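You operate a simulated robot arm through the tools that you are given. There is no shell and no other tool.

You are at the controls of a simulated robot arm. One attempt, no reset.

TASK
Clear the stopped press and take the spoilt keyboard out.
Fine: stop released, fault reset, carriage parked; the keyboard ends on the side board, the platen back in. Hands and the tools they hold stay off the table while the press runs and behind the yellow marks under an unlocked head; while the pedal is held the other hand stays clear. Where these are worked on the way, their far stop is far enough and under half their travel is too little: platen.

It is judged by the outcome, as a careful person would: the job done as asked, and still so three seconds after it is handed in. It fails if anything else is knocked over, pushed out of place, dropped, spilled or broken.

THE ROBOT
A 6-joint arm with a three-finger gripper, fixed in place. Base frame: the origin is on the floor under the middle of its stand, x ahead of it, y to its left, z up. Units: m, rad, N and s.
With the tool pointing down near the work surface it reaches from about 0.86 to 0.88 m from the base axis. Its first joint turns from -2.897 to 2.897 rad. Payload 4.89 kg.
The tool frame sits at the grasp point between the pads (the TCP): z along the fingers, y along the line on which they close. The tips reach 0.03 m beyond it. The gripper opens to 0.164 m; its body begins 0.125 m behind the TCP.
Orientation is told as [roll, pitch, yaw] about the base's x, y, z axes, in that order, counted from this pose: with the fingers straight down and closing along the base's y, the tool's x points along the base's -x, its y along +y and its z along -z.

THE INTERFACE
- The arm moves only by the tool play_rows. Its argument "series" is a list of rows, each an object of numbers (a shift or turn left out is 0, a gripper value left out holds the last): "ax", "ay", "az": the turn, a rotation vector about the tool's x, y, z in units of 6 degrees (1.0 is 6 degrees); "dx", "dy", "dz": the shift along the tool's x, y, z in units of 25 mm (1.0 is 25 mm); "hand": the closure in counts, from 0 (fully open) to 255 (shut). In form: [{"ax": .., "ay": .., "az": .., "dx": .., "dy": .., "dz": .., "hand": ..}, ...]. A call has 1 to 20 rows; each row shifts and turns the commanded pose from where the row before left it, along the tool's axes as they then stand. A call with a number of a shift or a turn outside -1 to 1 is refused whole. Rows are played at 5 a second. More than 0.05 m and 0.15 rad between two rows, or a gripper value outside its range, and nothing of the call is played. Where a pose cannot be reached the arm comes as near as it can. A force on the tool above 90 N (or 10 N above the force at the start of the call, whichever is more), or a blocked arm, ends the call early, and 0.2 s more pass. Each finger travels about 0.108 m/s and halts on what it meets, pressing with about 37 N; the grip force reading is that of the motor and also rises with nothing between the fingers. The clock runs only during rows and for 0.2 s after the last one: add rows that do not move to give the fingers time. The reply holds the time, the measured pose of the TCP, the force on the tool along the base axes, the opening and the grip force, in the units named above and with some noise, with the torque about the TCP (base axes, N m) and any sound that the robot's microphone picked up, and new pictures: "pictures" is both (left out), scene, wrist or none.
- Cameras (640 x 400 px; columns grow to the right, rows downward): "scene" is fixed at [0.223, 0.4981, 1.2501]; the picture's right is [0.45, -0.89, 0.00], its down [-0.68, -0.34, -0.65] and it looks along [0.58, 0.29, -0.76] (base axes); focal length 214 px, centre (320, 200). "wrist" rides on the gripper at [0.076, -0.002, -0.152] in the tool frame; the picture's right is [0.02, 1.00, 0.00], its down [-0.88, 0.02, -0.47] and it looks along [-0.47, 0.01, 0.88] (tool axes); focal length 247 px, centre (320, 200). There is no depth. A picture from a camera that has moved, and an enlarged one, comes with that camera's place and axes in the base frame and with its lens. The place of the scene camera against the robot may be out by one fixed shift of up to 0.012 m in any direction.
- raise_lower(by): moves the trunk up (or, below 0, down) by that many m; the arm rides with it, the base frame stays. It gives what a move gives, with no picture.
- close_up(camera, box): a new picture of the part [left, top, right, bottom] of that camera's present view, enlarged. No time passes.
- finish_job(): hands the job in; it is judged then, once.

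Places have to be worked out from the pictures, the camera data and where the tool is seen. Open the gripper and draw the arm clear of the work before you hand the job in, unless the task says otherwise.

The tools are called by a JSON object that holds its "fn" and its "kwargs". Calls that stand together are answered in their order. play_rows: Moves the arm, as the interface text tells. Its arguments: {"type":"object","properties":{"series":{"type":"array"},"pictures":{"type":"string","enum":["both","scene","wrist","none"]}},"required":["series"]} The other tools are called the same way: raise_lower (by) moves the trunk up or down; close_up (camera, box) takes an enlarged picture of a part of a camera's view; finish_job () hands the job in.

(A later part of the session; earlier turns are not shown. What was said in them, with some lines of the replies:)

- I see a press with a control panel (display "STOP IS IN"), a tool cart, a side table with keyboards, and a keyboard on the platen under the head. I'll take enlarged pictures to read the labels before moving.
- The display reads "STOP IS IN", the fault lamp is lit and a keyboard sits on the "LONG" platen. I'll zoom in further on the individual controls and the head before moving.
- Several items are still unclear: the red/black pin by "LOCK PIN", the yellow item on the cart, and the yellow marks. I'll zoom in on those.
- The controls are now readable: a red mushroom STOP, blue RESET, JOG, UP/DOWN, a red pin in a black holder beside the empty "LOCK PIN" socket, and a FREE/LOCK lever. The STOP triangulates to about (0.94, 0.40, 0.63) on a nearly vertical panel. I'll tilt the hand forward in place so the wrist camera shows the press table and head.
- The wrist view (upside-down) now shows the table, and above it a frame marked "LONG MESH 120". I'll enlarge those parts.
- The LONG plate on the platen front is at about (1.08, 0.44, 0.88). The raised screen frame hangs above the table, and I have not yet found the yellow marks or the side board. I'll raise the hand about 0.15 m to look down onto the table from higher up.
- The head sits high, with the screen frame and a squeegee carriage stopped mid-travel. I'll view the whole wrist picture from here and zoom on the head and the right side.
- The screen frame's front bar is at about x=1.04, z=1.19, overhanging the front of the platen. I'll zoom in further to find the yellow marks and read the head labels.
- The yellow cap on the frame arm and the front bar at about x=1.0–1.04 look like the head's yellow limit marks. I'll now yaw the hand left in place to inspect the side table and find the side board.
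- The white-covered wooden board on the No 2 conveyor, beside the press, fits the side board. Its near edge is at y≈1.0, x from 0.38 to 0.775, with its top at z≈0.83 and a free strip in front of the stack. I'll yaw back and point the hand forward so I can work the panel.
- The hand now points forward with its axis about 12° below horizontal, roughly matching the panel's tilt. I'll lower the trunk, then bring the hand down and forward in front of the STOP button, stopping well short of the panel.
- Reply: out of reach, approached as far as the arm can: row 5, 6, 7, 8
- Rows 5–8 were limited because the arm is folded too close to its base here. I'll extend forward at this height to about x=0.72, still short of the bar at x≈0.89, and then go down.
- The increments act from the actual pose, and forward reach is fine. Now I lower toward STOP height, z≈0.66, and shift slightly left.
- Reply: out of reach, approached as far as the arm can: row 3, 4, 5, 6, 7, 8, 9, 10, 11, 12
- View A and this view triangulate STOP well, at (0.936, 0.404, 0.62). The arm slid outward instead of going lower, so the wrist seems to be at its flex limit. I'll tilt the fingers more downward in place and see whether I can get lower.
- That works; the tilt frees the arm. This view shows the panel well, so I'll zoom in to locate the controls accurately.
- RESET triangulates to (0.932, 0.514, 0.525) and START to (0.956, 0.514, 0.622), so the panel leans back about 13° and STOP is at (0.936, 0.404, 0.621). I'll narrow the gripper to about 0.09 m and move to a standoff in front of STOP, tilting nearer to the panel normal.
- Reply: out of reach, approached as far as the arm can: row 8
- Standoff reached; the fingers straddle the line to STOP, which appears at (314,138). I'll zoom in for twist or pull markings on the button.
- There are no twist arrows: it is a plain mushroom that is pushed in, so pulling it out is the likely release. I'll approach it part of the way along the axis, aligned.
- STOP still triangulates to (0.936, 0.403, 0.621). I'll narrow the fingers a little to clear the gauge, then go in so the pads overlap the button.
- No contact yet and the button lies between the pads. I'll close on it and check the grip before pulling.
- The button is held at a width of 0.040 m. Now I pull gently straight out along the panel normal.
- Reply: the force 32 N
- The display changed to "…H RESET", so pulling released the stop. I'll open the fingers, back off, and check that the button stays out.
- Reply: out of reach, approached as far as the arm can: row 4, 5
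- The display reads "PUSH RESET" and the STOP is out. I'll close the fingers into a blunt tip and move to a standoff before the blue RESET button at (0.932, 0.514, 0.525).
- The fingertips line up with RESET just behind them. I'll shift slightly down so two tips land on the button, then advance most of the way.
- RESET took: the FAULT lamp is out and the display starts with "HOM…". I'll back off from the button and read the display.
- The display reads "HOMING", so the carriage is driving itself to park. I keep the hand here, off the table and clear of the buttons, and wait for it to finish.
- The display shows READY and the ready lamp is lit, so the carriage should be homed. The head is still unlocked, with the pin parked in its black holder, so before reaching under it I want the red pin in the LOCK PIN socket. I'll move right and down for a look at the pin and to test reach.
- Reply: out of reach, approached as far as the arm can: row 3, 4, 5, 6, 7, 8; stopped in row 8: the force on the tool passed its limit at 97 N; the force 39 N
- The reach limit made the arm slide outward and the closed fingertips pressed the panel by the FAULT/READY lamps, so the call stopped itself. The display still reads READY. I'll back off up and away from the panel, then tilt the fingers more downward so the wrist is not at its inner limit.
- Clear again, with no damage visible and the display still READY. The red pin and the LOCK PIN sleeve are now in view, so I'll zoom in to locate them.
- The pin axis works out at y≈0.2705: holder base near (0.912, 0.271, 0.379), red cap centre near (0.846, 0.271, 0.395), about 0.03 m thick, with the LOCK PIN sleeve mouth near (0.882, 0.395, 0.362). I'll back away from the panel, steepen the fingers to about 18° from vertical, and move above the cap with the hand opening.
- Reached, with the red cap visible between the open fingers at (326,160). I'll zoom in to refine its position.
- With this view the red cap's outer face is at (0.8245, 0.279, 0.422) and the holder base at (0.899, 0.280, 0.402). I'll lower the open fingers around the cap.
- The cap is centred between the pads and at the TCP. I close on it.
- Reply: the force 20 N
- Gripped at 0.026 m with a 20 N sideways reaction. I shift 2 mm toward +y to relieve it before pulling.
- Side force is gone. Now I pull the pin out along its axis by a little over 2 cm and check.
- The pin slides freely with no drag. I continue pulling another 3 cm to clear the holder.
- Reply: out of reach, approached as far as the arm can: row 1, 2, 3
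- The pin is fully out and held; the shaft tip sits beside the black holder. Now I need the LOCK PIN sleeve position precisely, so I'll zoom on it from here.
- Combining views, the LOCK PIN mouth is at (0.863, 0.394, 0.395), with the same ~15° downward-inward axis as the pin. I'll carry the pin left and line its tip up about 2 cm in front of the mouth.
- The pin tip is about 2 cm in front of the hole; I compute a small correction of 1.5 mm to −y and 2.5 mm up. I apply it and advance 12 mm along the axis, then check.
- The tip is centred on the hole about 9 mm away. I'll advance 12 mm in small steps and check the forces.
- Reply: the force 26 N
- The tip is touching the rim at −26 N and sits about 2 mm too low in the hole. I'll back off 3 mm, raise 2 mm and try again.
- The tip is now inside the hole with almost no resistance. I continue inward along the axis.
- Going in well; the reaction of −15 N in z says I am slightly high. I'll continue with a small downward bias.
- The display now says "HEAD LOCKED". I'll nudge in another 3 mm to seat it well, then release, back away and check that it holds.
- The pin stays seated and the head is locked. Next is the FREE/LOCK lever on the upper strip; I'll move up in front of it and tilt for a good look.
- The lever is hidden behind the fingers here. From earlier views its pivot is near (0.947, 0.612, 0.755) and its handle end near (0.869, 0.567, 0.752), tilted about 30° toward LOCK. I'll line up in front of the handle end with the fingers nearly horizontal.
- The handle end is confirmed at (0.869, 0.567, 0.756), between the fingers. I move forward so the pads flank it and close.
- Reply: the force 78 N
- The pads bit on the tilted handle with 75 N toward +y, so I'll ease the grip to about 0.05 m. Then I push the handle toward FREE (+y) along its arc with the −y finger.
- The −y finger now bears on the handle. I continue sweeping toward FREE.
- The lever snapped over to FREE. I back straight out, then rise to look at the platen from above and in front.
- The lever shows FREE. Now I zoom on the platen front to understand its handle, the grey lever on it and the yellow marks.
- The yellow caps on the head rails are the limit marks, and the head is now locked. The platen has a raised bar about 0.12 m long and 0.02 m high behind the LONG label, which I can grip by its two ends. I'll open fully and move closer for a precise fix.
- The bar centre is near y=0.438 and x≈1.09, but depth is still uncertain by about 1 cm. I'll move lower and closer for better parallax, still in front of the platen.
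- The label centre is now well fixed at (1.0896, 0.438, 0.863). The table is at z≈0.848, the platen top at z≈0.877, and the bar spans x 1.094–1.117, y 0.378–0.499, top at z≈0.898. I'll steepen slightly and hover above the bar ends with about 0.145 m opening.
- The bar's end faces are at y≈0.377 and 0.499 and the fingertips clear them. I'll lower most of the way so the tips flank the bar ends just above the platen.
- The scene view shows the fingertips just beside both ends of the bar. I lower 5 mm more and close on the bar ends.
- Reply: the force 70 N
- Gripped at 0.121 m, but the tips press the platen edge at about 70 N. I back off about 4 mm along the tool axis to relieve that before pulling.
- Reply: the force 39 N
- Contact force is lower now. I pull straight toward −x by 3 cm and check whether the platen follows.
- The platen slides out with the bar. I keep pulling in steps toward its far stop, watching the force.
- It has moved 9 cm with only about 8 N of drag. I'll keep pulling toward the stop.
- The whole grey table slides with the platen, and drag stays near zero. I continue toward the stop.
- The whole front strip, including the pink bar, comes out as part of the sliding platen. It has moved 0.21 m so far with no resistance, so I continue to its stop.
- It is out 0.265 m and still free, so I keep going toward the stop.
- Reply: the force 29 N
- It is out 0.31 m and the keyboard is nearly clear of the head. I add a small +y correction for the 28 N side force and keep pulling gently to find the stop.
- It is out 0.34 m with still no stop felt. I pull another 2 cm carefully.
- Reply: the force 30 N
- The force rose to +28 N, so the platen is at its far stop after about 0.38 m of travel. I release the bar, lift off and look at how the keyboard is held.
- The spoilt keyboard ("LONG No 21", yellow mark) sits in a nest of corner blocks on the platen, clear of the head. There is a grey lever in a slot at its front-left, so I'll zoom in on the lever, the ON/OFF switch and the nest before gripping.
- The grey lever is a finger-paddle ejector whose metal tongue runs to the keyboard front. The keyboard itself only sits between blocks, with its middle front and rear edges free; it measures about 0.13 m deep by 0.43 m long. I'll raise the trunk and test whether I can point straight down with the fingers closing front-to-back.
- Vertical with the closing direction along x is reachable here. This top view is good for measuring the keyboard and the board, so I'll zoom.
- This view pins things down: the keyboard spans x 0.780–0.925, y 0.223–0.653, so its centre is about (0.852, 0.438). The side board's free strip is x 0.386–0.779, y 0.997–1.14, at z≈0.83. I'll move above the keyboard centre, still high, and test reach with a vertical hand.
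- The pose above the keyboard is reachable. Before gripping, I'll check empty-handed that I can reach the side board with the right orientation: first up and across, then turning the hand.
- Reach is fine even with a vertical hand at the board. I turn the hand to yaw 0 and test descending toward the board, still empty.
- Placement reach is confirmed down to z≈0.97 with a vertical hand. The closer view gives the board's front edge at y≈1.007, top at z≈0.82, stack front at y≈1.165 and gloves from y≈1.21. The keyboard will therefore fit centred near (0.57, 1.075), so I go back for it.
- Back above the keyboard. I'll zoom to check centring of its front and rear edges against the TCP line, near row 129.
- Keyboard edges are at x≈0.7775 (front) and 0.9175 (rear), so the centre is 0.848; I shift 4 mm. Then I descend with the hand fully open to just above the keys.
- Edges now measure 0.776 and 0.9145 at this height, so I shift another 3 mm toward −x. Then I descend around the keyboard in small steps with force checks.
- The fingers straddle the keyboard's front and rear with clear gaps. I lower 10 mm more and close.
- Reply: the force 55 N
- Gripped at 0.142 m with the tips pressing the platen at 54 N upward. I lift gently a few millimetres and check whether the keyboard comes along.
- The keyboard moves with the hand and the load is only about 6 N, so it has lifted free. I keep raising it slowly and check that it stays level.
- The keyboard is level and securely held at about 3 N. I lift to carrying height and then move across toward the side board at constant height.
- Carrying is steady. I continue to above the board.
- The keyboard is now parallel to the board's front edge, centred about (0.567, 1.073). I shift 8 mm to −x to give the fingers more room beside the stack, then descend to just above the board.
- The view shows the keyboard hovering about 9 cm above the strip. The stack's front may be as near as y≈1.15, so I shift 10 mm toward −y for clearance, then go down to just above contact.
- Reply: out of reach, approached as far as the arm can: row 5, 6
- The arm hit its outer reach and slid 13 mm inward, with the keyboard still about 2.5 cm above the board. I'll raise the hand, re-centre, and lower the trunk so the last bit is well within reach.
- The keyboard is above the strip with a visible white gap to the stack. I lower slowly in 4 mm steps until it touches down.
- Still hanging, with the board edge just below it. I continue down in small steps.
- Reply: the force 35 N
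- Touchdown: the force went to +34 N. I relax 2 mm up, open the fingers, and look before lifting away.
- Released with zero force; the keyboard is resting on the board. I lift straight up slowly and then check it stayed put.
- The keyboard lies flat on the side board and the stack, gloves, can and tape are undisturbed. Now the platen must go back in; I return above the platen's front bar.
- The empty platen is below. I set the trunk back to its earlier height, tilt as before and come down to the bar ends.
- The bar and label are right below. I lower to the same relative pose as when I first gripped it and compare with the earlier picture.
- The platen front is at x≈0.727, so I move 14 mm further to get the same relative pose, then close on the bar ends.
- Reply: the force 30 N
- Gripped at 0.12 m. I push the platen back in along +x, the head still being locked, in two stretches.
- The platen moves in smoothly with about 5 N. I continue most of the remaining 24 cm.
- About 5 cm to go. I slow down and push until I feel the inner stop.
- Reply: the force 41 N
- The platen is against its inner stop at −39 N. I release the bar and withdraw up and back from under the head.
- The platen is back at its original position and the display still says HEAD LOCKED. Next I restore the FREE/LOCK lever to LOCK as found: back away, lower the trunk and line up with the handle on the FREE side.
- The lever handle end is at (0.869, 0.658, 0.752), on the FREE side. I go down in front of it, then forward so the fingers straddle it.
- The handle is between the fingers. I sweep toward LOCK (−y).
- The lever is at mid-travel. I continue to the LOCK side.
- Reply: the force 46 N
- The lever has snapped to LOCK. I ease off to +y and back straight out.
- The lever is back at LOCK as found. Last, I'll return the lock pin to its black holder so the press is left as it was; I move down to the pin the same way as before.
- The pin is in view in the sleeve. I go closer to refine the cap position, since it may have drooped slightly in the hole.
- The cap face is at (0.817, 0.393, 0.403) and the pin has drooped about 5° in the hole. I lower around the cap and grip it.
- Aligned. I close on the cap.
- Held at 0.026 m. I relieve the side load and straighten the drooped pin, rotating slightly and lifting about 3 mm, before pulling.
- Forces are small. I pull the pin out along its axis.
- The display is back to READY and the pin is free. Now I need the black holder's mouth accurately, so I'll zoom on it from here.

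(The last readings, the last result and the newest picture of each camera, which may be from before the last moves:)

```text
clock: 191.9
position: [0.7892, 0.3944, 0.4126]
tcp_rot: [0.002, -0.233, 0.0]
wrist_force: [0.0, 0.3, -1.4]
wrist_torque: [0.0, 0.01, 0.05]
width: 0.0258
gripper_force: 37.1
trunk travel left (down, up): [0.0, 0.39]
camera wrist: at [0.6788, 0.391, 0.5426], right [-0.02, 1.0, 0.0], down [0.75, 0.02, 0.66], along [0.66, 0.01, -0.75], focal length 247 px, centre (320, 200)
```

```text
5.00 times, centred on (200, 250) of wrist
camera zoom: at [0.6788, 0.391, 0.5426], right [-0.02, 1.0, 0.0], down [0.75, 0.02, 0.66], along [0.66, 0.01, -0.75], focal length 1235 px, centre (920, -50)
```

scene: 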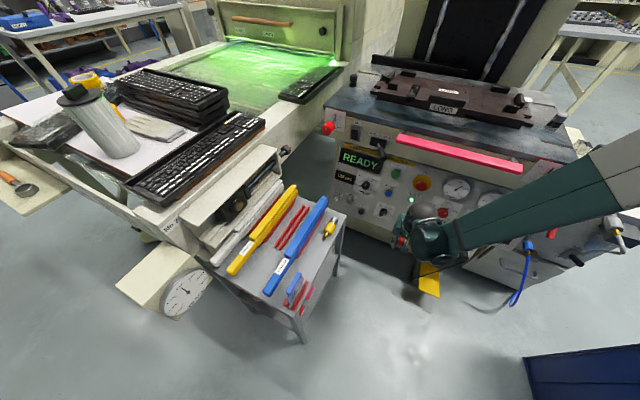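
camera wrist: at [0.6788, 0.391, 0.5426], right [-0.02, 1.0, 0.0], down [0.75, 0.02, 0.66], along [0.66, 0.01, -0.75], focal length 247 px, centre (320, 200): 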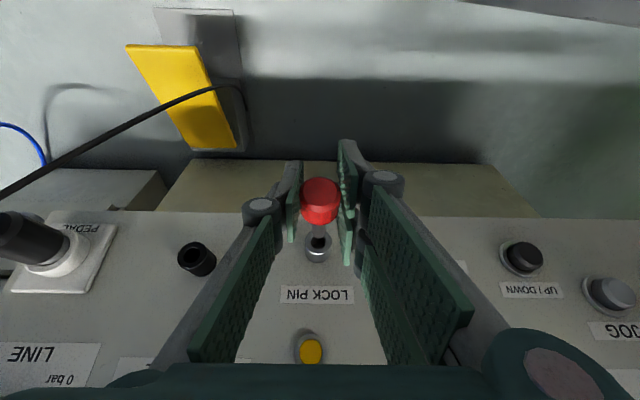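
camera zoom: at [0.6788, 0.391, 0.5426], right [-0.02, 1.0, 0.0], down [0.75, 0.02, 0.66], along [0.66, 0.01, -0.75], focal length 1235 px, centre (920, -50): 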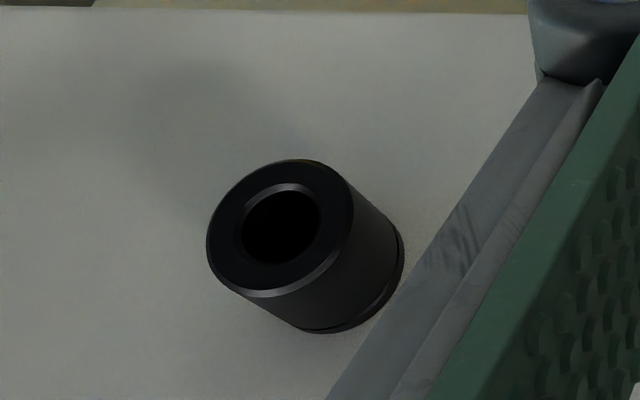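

The holder mouth works out at (0.864, 0.280, 0.409). I move the pin across to just in front of it.

{"fn": "play_rows", "kwargs": {"series": [{"dz": -0.2, "dx": -0.05, "dy": -0.92}, {"dx": -0.1, "dz": -0.1, "dy": -0.92}, {"dx": -0.1, "dz": -0.08, "dy": -0.92}, {"dx": -0.11, "dz": -0.04, "dy": -0.92}, {"dx": -0.11, "dz": -0.04, "dy": -0.88}, {}], "pictures": "wrist"}}

{"fn": "close_up", "kwargs": {"camera": "wrist", "box": [250, 150, 390, 250]}}

```text
clock: 193.3
position: [0.7976, 0.2797, 0.4277]
tcp_rot: [0.001, -0.232, 0.001]
wrist_force: [-0.1, 1.1, -1.1]
wrist_torque: [-0.02, 0.03, 0.01]
width: 0.0256
gripper_force: 36.9
trunk travel left (down, up): [0.0, 0.39]
camera wrist: at [0.6881, 0.2773, 0.557], right [-0.02, 1.0, 0.0], down [0.75, 0.02, 0.66], along [0.66, 0.01, -0.75], focal length 247 px, centre (320, 200)
```

wrist: 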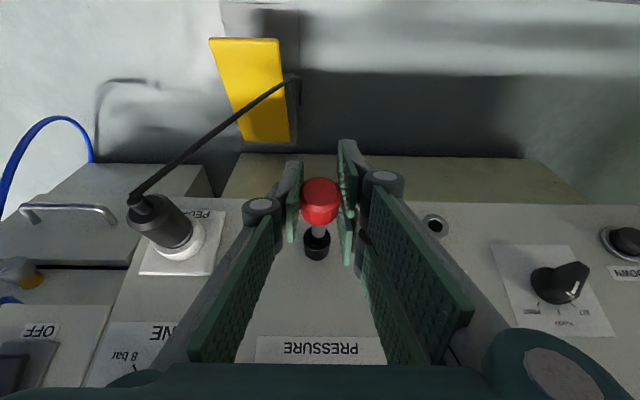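

```text
4.00 times, centred on (320, 200) of wrist
camera zoom: at [0.6881, 0.2773, 0.557], right [-0.02, 1.0, 0.0], down [0.75, 0.02, 0.66], along [0.66, 0.01, -0.75], focal length 988 px, centre (320, 200)
```

zoom: 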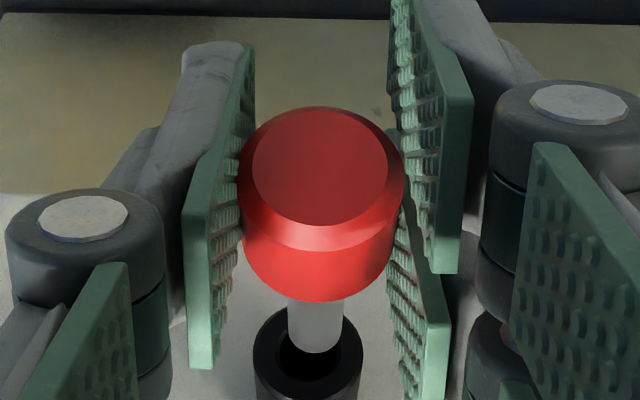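

The tip is about 1 cm in front of the holder mouth and 1.5 mm too far to +y. I correct and advance 12 mm.

{"fn": "play_rows", "kwargs": {"series": [{"dx": 0.011, "dz": 0.047, "dy": -0.06}, {"dx": -0.1405, "dz": 0.0768}, {"dx": -0.1405, "dz": 0.0768}, {"dx": -0.1405, "dz": 0.0768}, {}], "pictures": "wrist"}}

{"fn": "close_up", "kwargs": {"camera": "wrist", "box": [270, 180, 370, 250]}}

```text
clock: 194.5
position: [0.8091, 0.2802, 0.4228]
tcp_rot: [0.003, -0.233, 0.0]
wrist_force: [-26.4, -1.6, 2.8]
wrist_torque: [0.02, 0.26, -0.02]
width: 0.0256
gripper_force: 36.9
trunk travel left (down, up): [0.0, 0.39]
camera wrist: at [0.6996, 0.2761, 0.5529], right [-0.02, 1.0, 0.0], down [0.75, 0.02, 0.66], along [0.66, 0.01, -0.75], focal length 247 px, centre (320, 200)
```

wrist: 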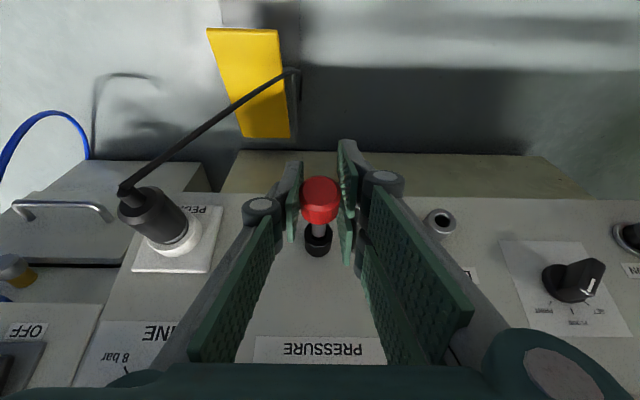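

```text
5.71 times, centred on (320, 215) of wrist
camera zoom: at [0.6996, 0.2761, 0.5529], right [-0.02, 1.0, 0.0], down [0.75, 0.02, 0.66], along [0.66, 0.01, -0.75], focal length 1411 px, centre (320, 114)
```

zoom: 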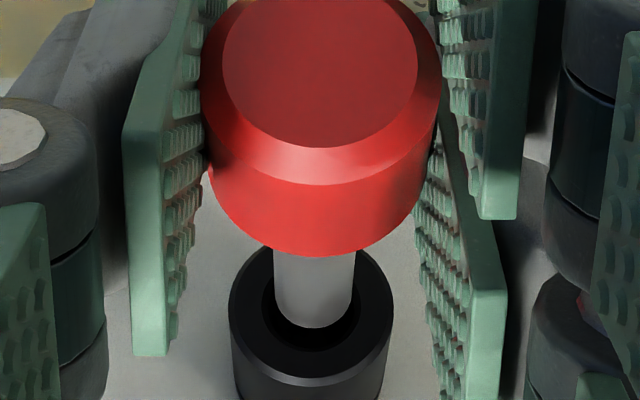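

The tip touches the rim about 2 mm low, same as last time. I back off 3 mm, raise 2 mm and re-insert.

{"fn": "play_rows", "kwargs": {"series": [{"dx": 0.1054, "dz": -0.0576}, {"dx": -0.042, "dz": -0.077, "dy": -0.015}, {"dx": -0.1054, "dz": 0.0576}, {"dx": -0.1405, "dz": 0.0768}, {}], "pictures": "wrist"}}

{"fn": "close_up", "kwargs": {"camera": "wrist", "box": [270, 180, 370, 250]}}

```text
clock: 195.7
position: [0.814, 0.2794, 0.4241]
tcp_rot: [0.003, -0.232, -0.001]
wrist_force: [-0.5, 0.5, -0.6]
wrist_torque: [0.0, 0.02, 0.01]
width: 0.0252
gripper_force: 37.0
trunk travel left (down, up): [0.0, 0.39]
camera wrist: at [0.7048, 0.2753, 0.5532], right [-0.02, 1.0, 0.0], down [0.75, 0.02, 0.66], along [0.66, 0.01, -0.75], focal length 247 px, centre (320, 200)
```

wrist: 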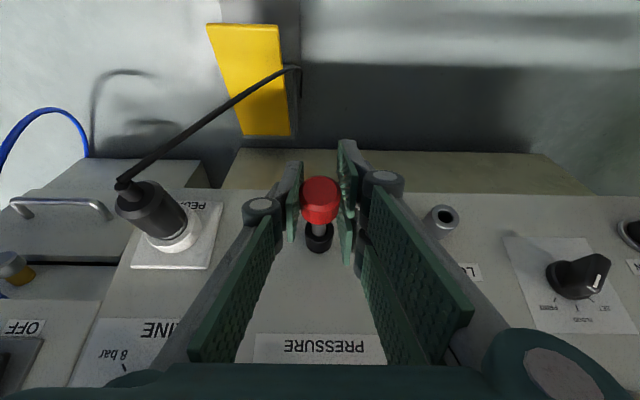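

```text
5.71 times, centred on (320, 215) of wrist
camera zoom: at [0.7048, 0.2753, 0.5532], right [-0.02, 1.0, 0.0], down [0.75, 0.02, 0.66], along [0.66, 0.01, -0.75], focal length 1411 px, centre (320, 114)
```

zoom: 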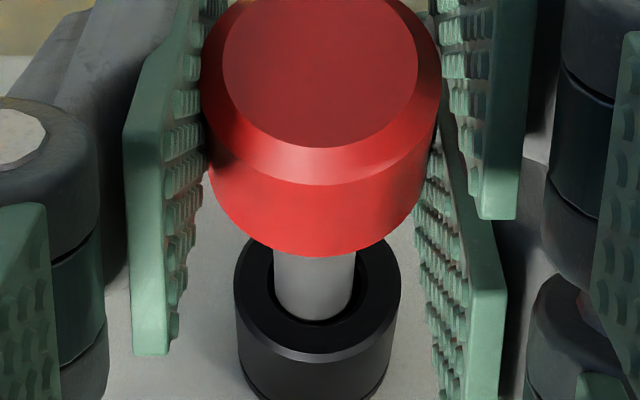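

The tip is in the hole with no load. I continue inward along the axis.

{"fn": "play_rows", "kwargs": {"series": [{"dx": -0.1405, "dz": 0.0768}, {"dx": -0.1405, "dz": 0.0768}, {"dx": -0.1405, "dz": 0.0768}, {}], "pictures": "none"}}

```text
clock: 196.7
position: [0.826, 0.2785, 0.419]
tcp_rot: [0.004, -0.23, 0.0]
wrist_force: [-7.7, 12.9, -6.4]
wrist_torque: [0.1, 0.3, 0.53]
width: 0.0257
gripper_force: 36.8
trunk travel left (down, up): [0.0, 0.39]
```

Sliding in fine with small side loads. I ease 1 mm to +y and push the last 7 mm.

{"fn": "play_rows", "kwargs": {"series": [{"dy": 0.03, "dx": 0.005, "dz": 0.01}, {"dx": -0.12, "dz": 0.066, "dy": 0.01}, {"dx": -0.12, "dz": 0.066}, {}], "pictures": "wrist"}}

{"fn": "close_up", "kwargs": {"camera": "wrist", "box": [270, 180, 370, 250]}}

```text
clock: 197.7
position: [0.8334, 0.2781, 0.4175]
tcp_rot: [0.002, -0.231, -0.001]
wrist_force: [0.3, 1.6, -4.9]
wrist_torque: [0.0, 0.19, 0.08]
width: 0.0254
gripper_force: 36.3
trunk travel left (down, up): [0.0, 0.39]
camera wrist: at [0.7225, 0.2754, 0.5474], right [-0.02, 1.0, 0.0], down [0.75, 0.02, 0.66], along [0.66, 0.01, -0.75], focal length 247 px, centre (320, 200)
```

wrist: 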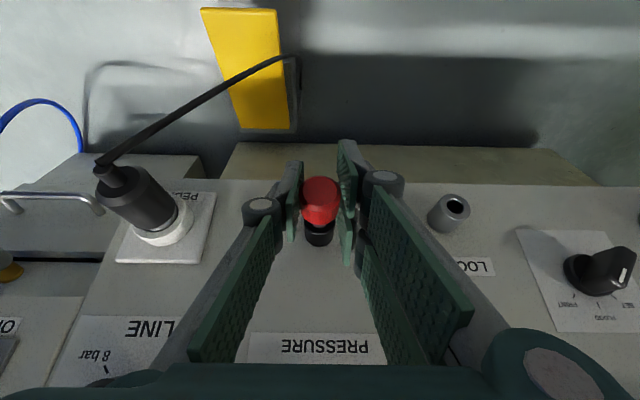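

```text
5.71 times, centred on (320, 215) of wrist
camera zoom: at [0.7225, 0.2754, 0.5474], right [-0.02, 1.0, 0.0], down [0.75, 0.02, 0.66], along [0.66, 0.01, -0.75], focal length 1411 px, centre (320, 114)
```

zoom: 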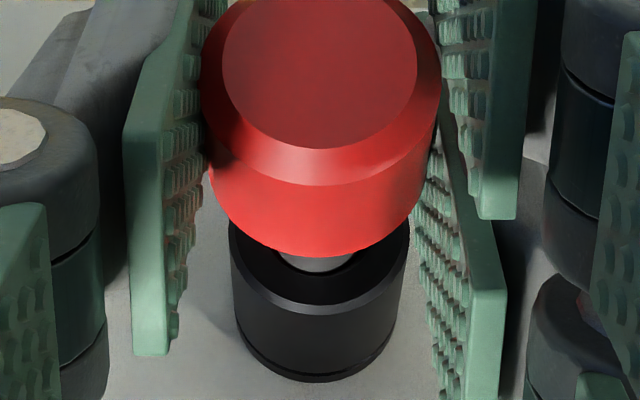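

The cap is at (0.825, 0.278, 0.423), its original spot. I release, retreat straight up along the tool axis and check.

{"fn": "play_rows", "kwargs": {"series": [{"hand": 170}, {"hand": 120}, {}, {"dz": -0.6}, {"dz": -0.8}, {"dz": -0.8}, {"dz": -0.8}], "pictures": "both"}}

{"fn": "close_up", "kwargs": {"camera": "wrist", "box": [260, 120, 400, 220]}}

{"fn": "close_up", "kwargs": {"camera": "scene", "box": [320, 120, 480, 220]}}

```text
clock: 199.3
position: [0.8169, 0.2792, 0.4891]
tcp_rot: [0.003, -0.233, 0.0]
wrist_force: [-0.4, -0.1, -0.7]
wrist_torque: [-0.04, 0.07, 0.02]
width: 0.0869
gripper_force: 0.0
trunk travel left (down, up): [0.0, 0.39]
camera wrist: at [0.7068, 0.2753, 0.6195], right [-0.02, 1.0, 0.0], down [0.75, 0.02, 0.66], along [0.66, 0.01, -0.75], focal length 247 px, centre (320, 200)
```

scene: 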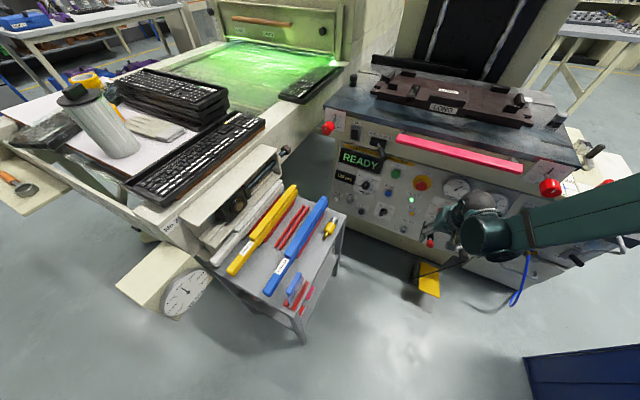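
wrist: 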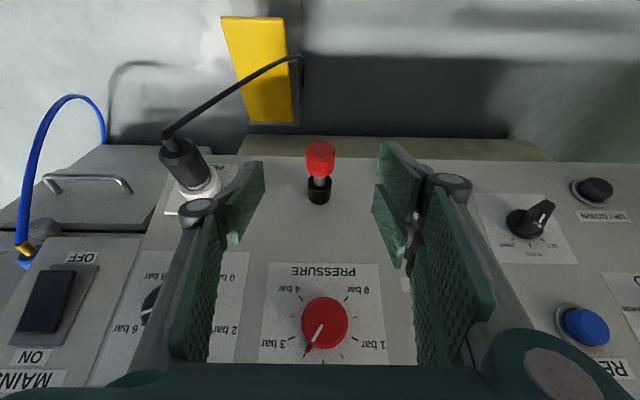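

```text
4.00 times, centred on (330, 170) of wrist
camera zoom: at [0.7068, 0.2753, 0.6195], right [-0.02, 1.0, 0.0], down [0.75, 0.02, 0.66], along [0.66, 0.01, -0.75], focal length 988 px, centre (280, 320)
```

zoom: 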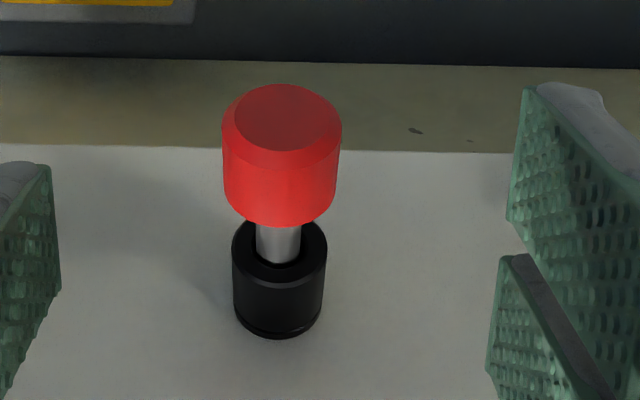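

```text
4.00 times, centred on (400, 170) of scene
camera zoom: at [0.223, 0.4981, 1.2501], right [0.45, -0.89, 0.0], down [-0.68, -0.34, -0.65], along [0.58, 0.29, -0.76], focal length 858 px, centre (0, 320)
```

zoom: 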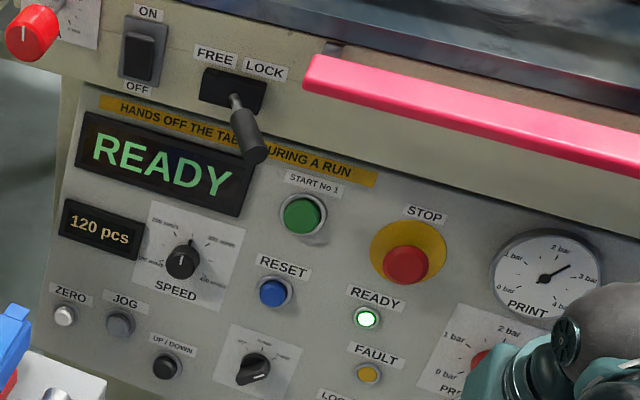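

The pin sits in its holder as before, the display reads READY, the ready lamp is lit, the lever is at LOCK and STOP is out. Now I draw the arm up and back from the panel, clear of the pink bar.

{"fn": "play_rows", "kwargs": {"series": [{"dx": -0.2, "dz": -0.95}, {"dx": -0.1, "dz": -0.95}, {"dx": 0.14, "dz": -0.947}, {"dx": 0.14, "dz": -0.947}, {"dx": 0.2, "dz": -0.94}, {"dx": 0.2, "dz": -0.94}, {"dx": 0.2, "dz": -0.94}, {"dx": 0.2, "dz": -0.94}, {"dx": 0.2, "dz": -0.94}, {"dx": 0.2, "dz": -0.94}, {"dx": 0.2, "dz": -0.94}, {"dx": 0.2, "dz": -0.94}, {"dx": 0.2, "dz": -0.94}], "pictures": "none"}}

{"fn": "raise_lower", "kwargs": {"by": 0.2}}

{"fn": "play_rows", "kwargs": {"series": [{"dx": 0.9, "hand": 0}, {"dx": 0.9}, {"dx": 0.9}, {"dx": 0.9}, {"dx": 0.9}, {"dx": 0.9}, {"dx": 0.9}, {"dx": 0.9}, {"dx": 0.9}, {"dx": 0.9}, {"ay": -1}, {"ay": -1}, {"ay": -1}, {"ay": -1}, {"ay": -1}], "pictures": "both"}}

```text
clock: 202.1
position: [0.7018, 0.2786, 0.7797]
tcp_rot: [0.002, -0.233, 0.0]
wrist_force: [1.1, -0.2, -0.7]
wrist_torque: [-0.08, 0.14, -0.01]
width: 0.0867
gripper_force: 0.0
trunk travel left (down, up): [0.0, 0.39]
```

```text
clock: 204.3
position: [0.6998, 0.2793, 0.9806]
tcp_rot: [0.002, -0.233, -0.001]
wrist_force: [0.9, 0.4, -0.2]
wrist_torque: [-0.01, -0.01, 0.01]
width: 0.0865
gripper_force: 0.1
trunk travel left (down, up): [-0.2, 0.19]
```

```text
clock: 207.5
position: [0.491, 0.2902, 0.9751]
tcp_rot: [0.002, -0.755, -0.002]
wrist_force: [1.4, 0.5, -0.6]
wrist_torque: [-0.01, 0.08, 0.01]
width: 0.1642
gripper_force: 0.1
out of reach, approached as far as the arm can: row 14, 15
trunk travel left (down, up): [-0.2, 0.19]
camera wrist: at [0.3314, 0.2857, 1.0324], right [-0.02, 1.0, -0.01], down [0.32, 0.02, 0.95], along [0.95, 0.01, -0.32], focal length 247 px, centre (320, 200)
```

scene: 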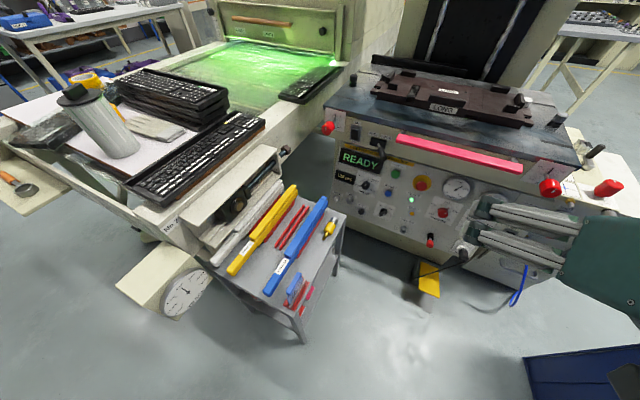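
wrist: 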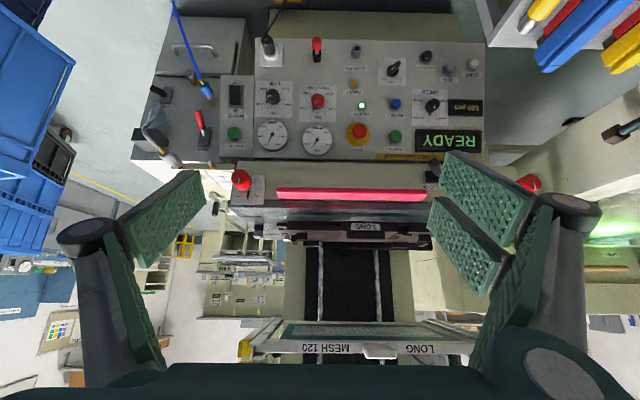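

Everything is as intended so far. I raise the arm for a final look at the head, to confirm the carriage is parked.

{"fn": "raise_lower", "kwargs": {"by": 0.19}}

{"fn": "play_rows", "kwargs": {"series": [{"dx": -0.68, "dz": -0.73}, {"dx": -0.68, "dz": -0.73}, {"dx": -0.68, "dz": -0.73}, {"dx": -0.68, "dz": -0.73}, {"dx": -0.68, "dz": -0.73}, {"dx": -0.68, "dz": -0.73}, {"dx": -0.68, "dz": -0.73}], "pictures": "both"}}

{"fn": "close_up", "kwargs": {"camera": "wrist", "box": [200, 120, 500, 330]}}

{"fn": "close_up", "kwargs": {"camera": "scene", "box": [310, 60, 570, 260]}}

{"fn": "close_up", "kwargs": {"camera": "scene", "box": [40, 40, 300, 210]}}

```text
clock: 209.6
position: [0.4912, 0.2891, 1.1653]
tcp_rot: [0.005, -0.754, -0.003]
wrist_force: [-0.4, 0.5, -0.5]
wrist_torque: [0.0, 0.05, 0.02]
width: 0.1639
gripper_force: 0.3
trunk travel left (down, up): [-0.39, 0.0]
```

```text
clock: 211.2
position: [0.4914, 0.289, 1.3393]
tcp_rot: [0.003, -0.753, -0.003]
wrist_force: [0.0, 0.3, -0.6]
wrist_torque: [-0.03, 0.03, -0.03]
width: 0.164
gripper_force: 0.0
trunk travel left (down, up): [-0.39, 0.0]
camera wrist: at [0.3315, 0.2853, 1.3974], right [-0.02, 1.0, -0.01], down [0.32, 0.02, 0.95], along [0.95, 0.01, -0.32], focal length 247 px, centre (320, 200)
```

scene: 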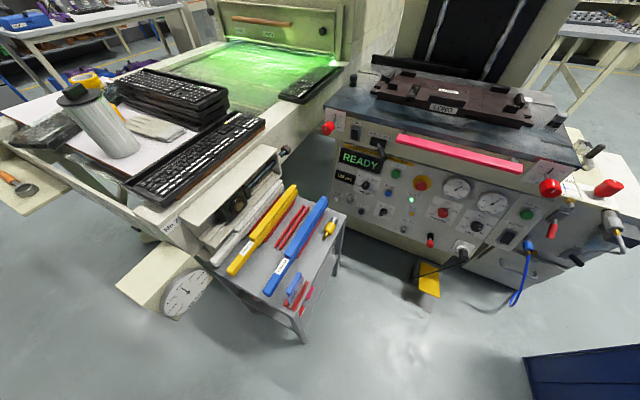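
wrist: 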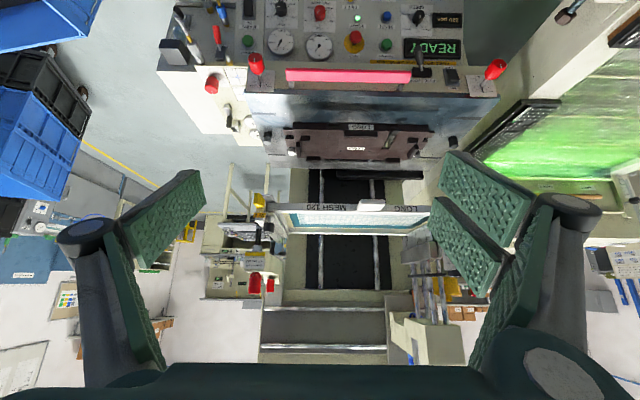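

```text
1.90 times, centred on (350, 225) of wrist
camera zoom: at [0.3315, 0.2853, 1.3974], right [-0.02, 1.0, -0.01], down [0.32, 0.02, 0.95], along [0.95, 0.01, -0.32], focal length 470 px, centre (263, 152)
```

zoom: 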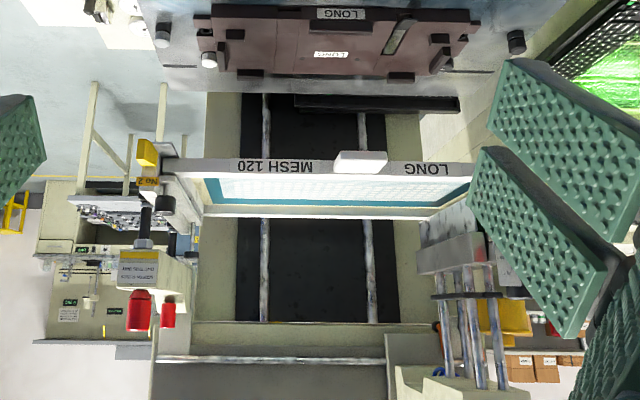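

```text
2.00 times, centred on (440, 160) of scene
camera zoom: at [0.223, 0.4981, 1.2501], right [0.45, -0.89, 0.0], down [-0.68, -0.34, -0.65], along [0.58, 0.29, -0.76], focal length 429 px, centre (80, 280)
```

zoom: 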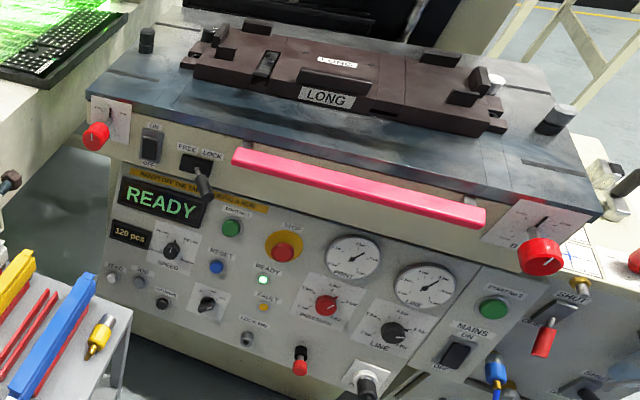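

```text
2.35 times, centred on (170, 125) of scene
camera zoom: at [0.223, 0.4981, 1.2501], right [0.45, -0.89, 0.0], down [-0.68, -0.34, -0.65], along [0.58, 0.29, -0.76], focal length 505 px, centre (673, 376)
```

zoom: 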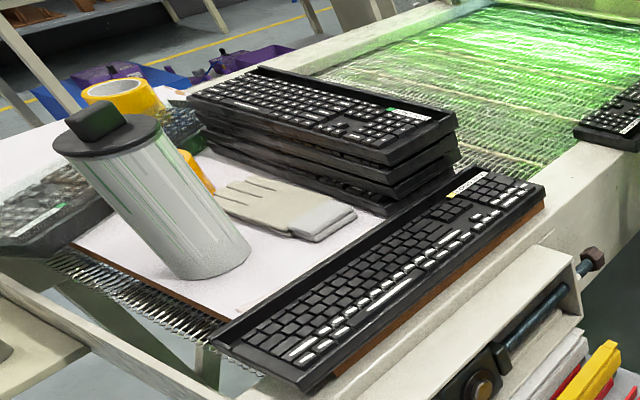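

All checks pass: the display and lamp show READY, STOP is out, FAULT is off, and the squeegee carriage is parked at the end of its travel. The platen is in and locked, the pin is in its holder, and the spoilt keyboard lies on the side board with nothing else disturbed. The gripper is open and the arm is clear, so I hand the job in.

{"fn": "finish_job", "kwargs": {}}

```text
The job is handed in.
```

The press is cleared and the spoilt keyboard (LONG No 21) is on the side board. The job has been handed in, but I haven't seen the verdict.

- **Press:** STOP is pulled out, the fault is reset, and the display and lamp show READY. After the reset the carriage homed itself and is parked at the side.
- **Keyboard:** it lies flat on the white-covered board beside the press, in front of the stack. It overhangs the board by about 4 cm at one end and 1 cm along the front edge. I took this board to be the "side board"; nothing was labelled as such.
- **Platen:** I pulled it to its far stop, then pushed it back against its inner stop.
- **Safety:** I put the lock pin in ("HEAD LOCKED") before reaching under the head. I returned it to its holder only once the hand was back at the panel.
- **Put back as found:** the platen lever is at LOCK and the pin is in its holder, sitting within about half a centimetre of where it was.

**Contact:** early on, the closed fingers pressed the control panel next to the FAULT lamp at 97 N before the arm stopped itself. I saw no damage, and the display still read READY afterwards.

The gripper is open and the arm is clear of the press.
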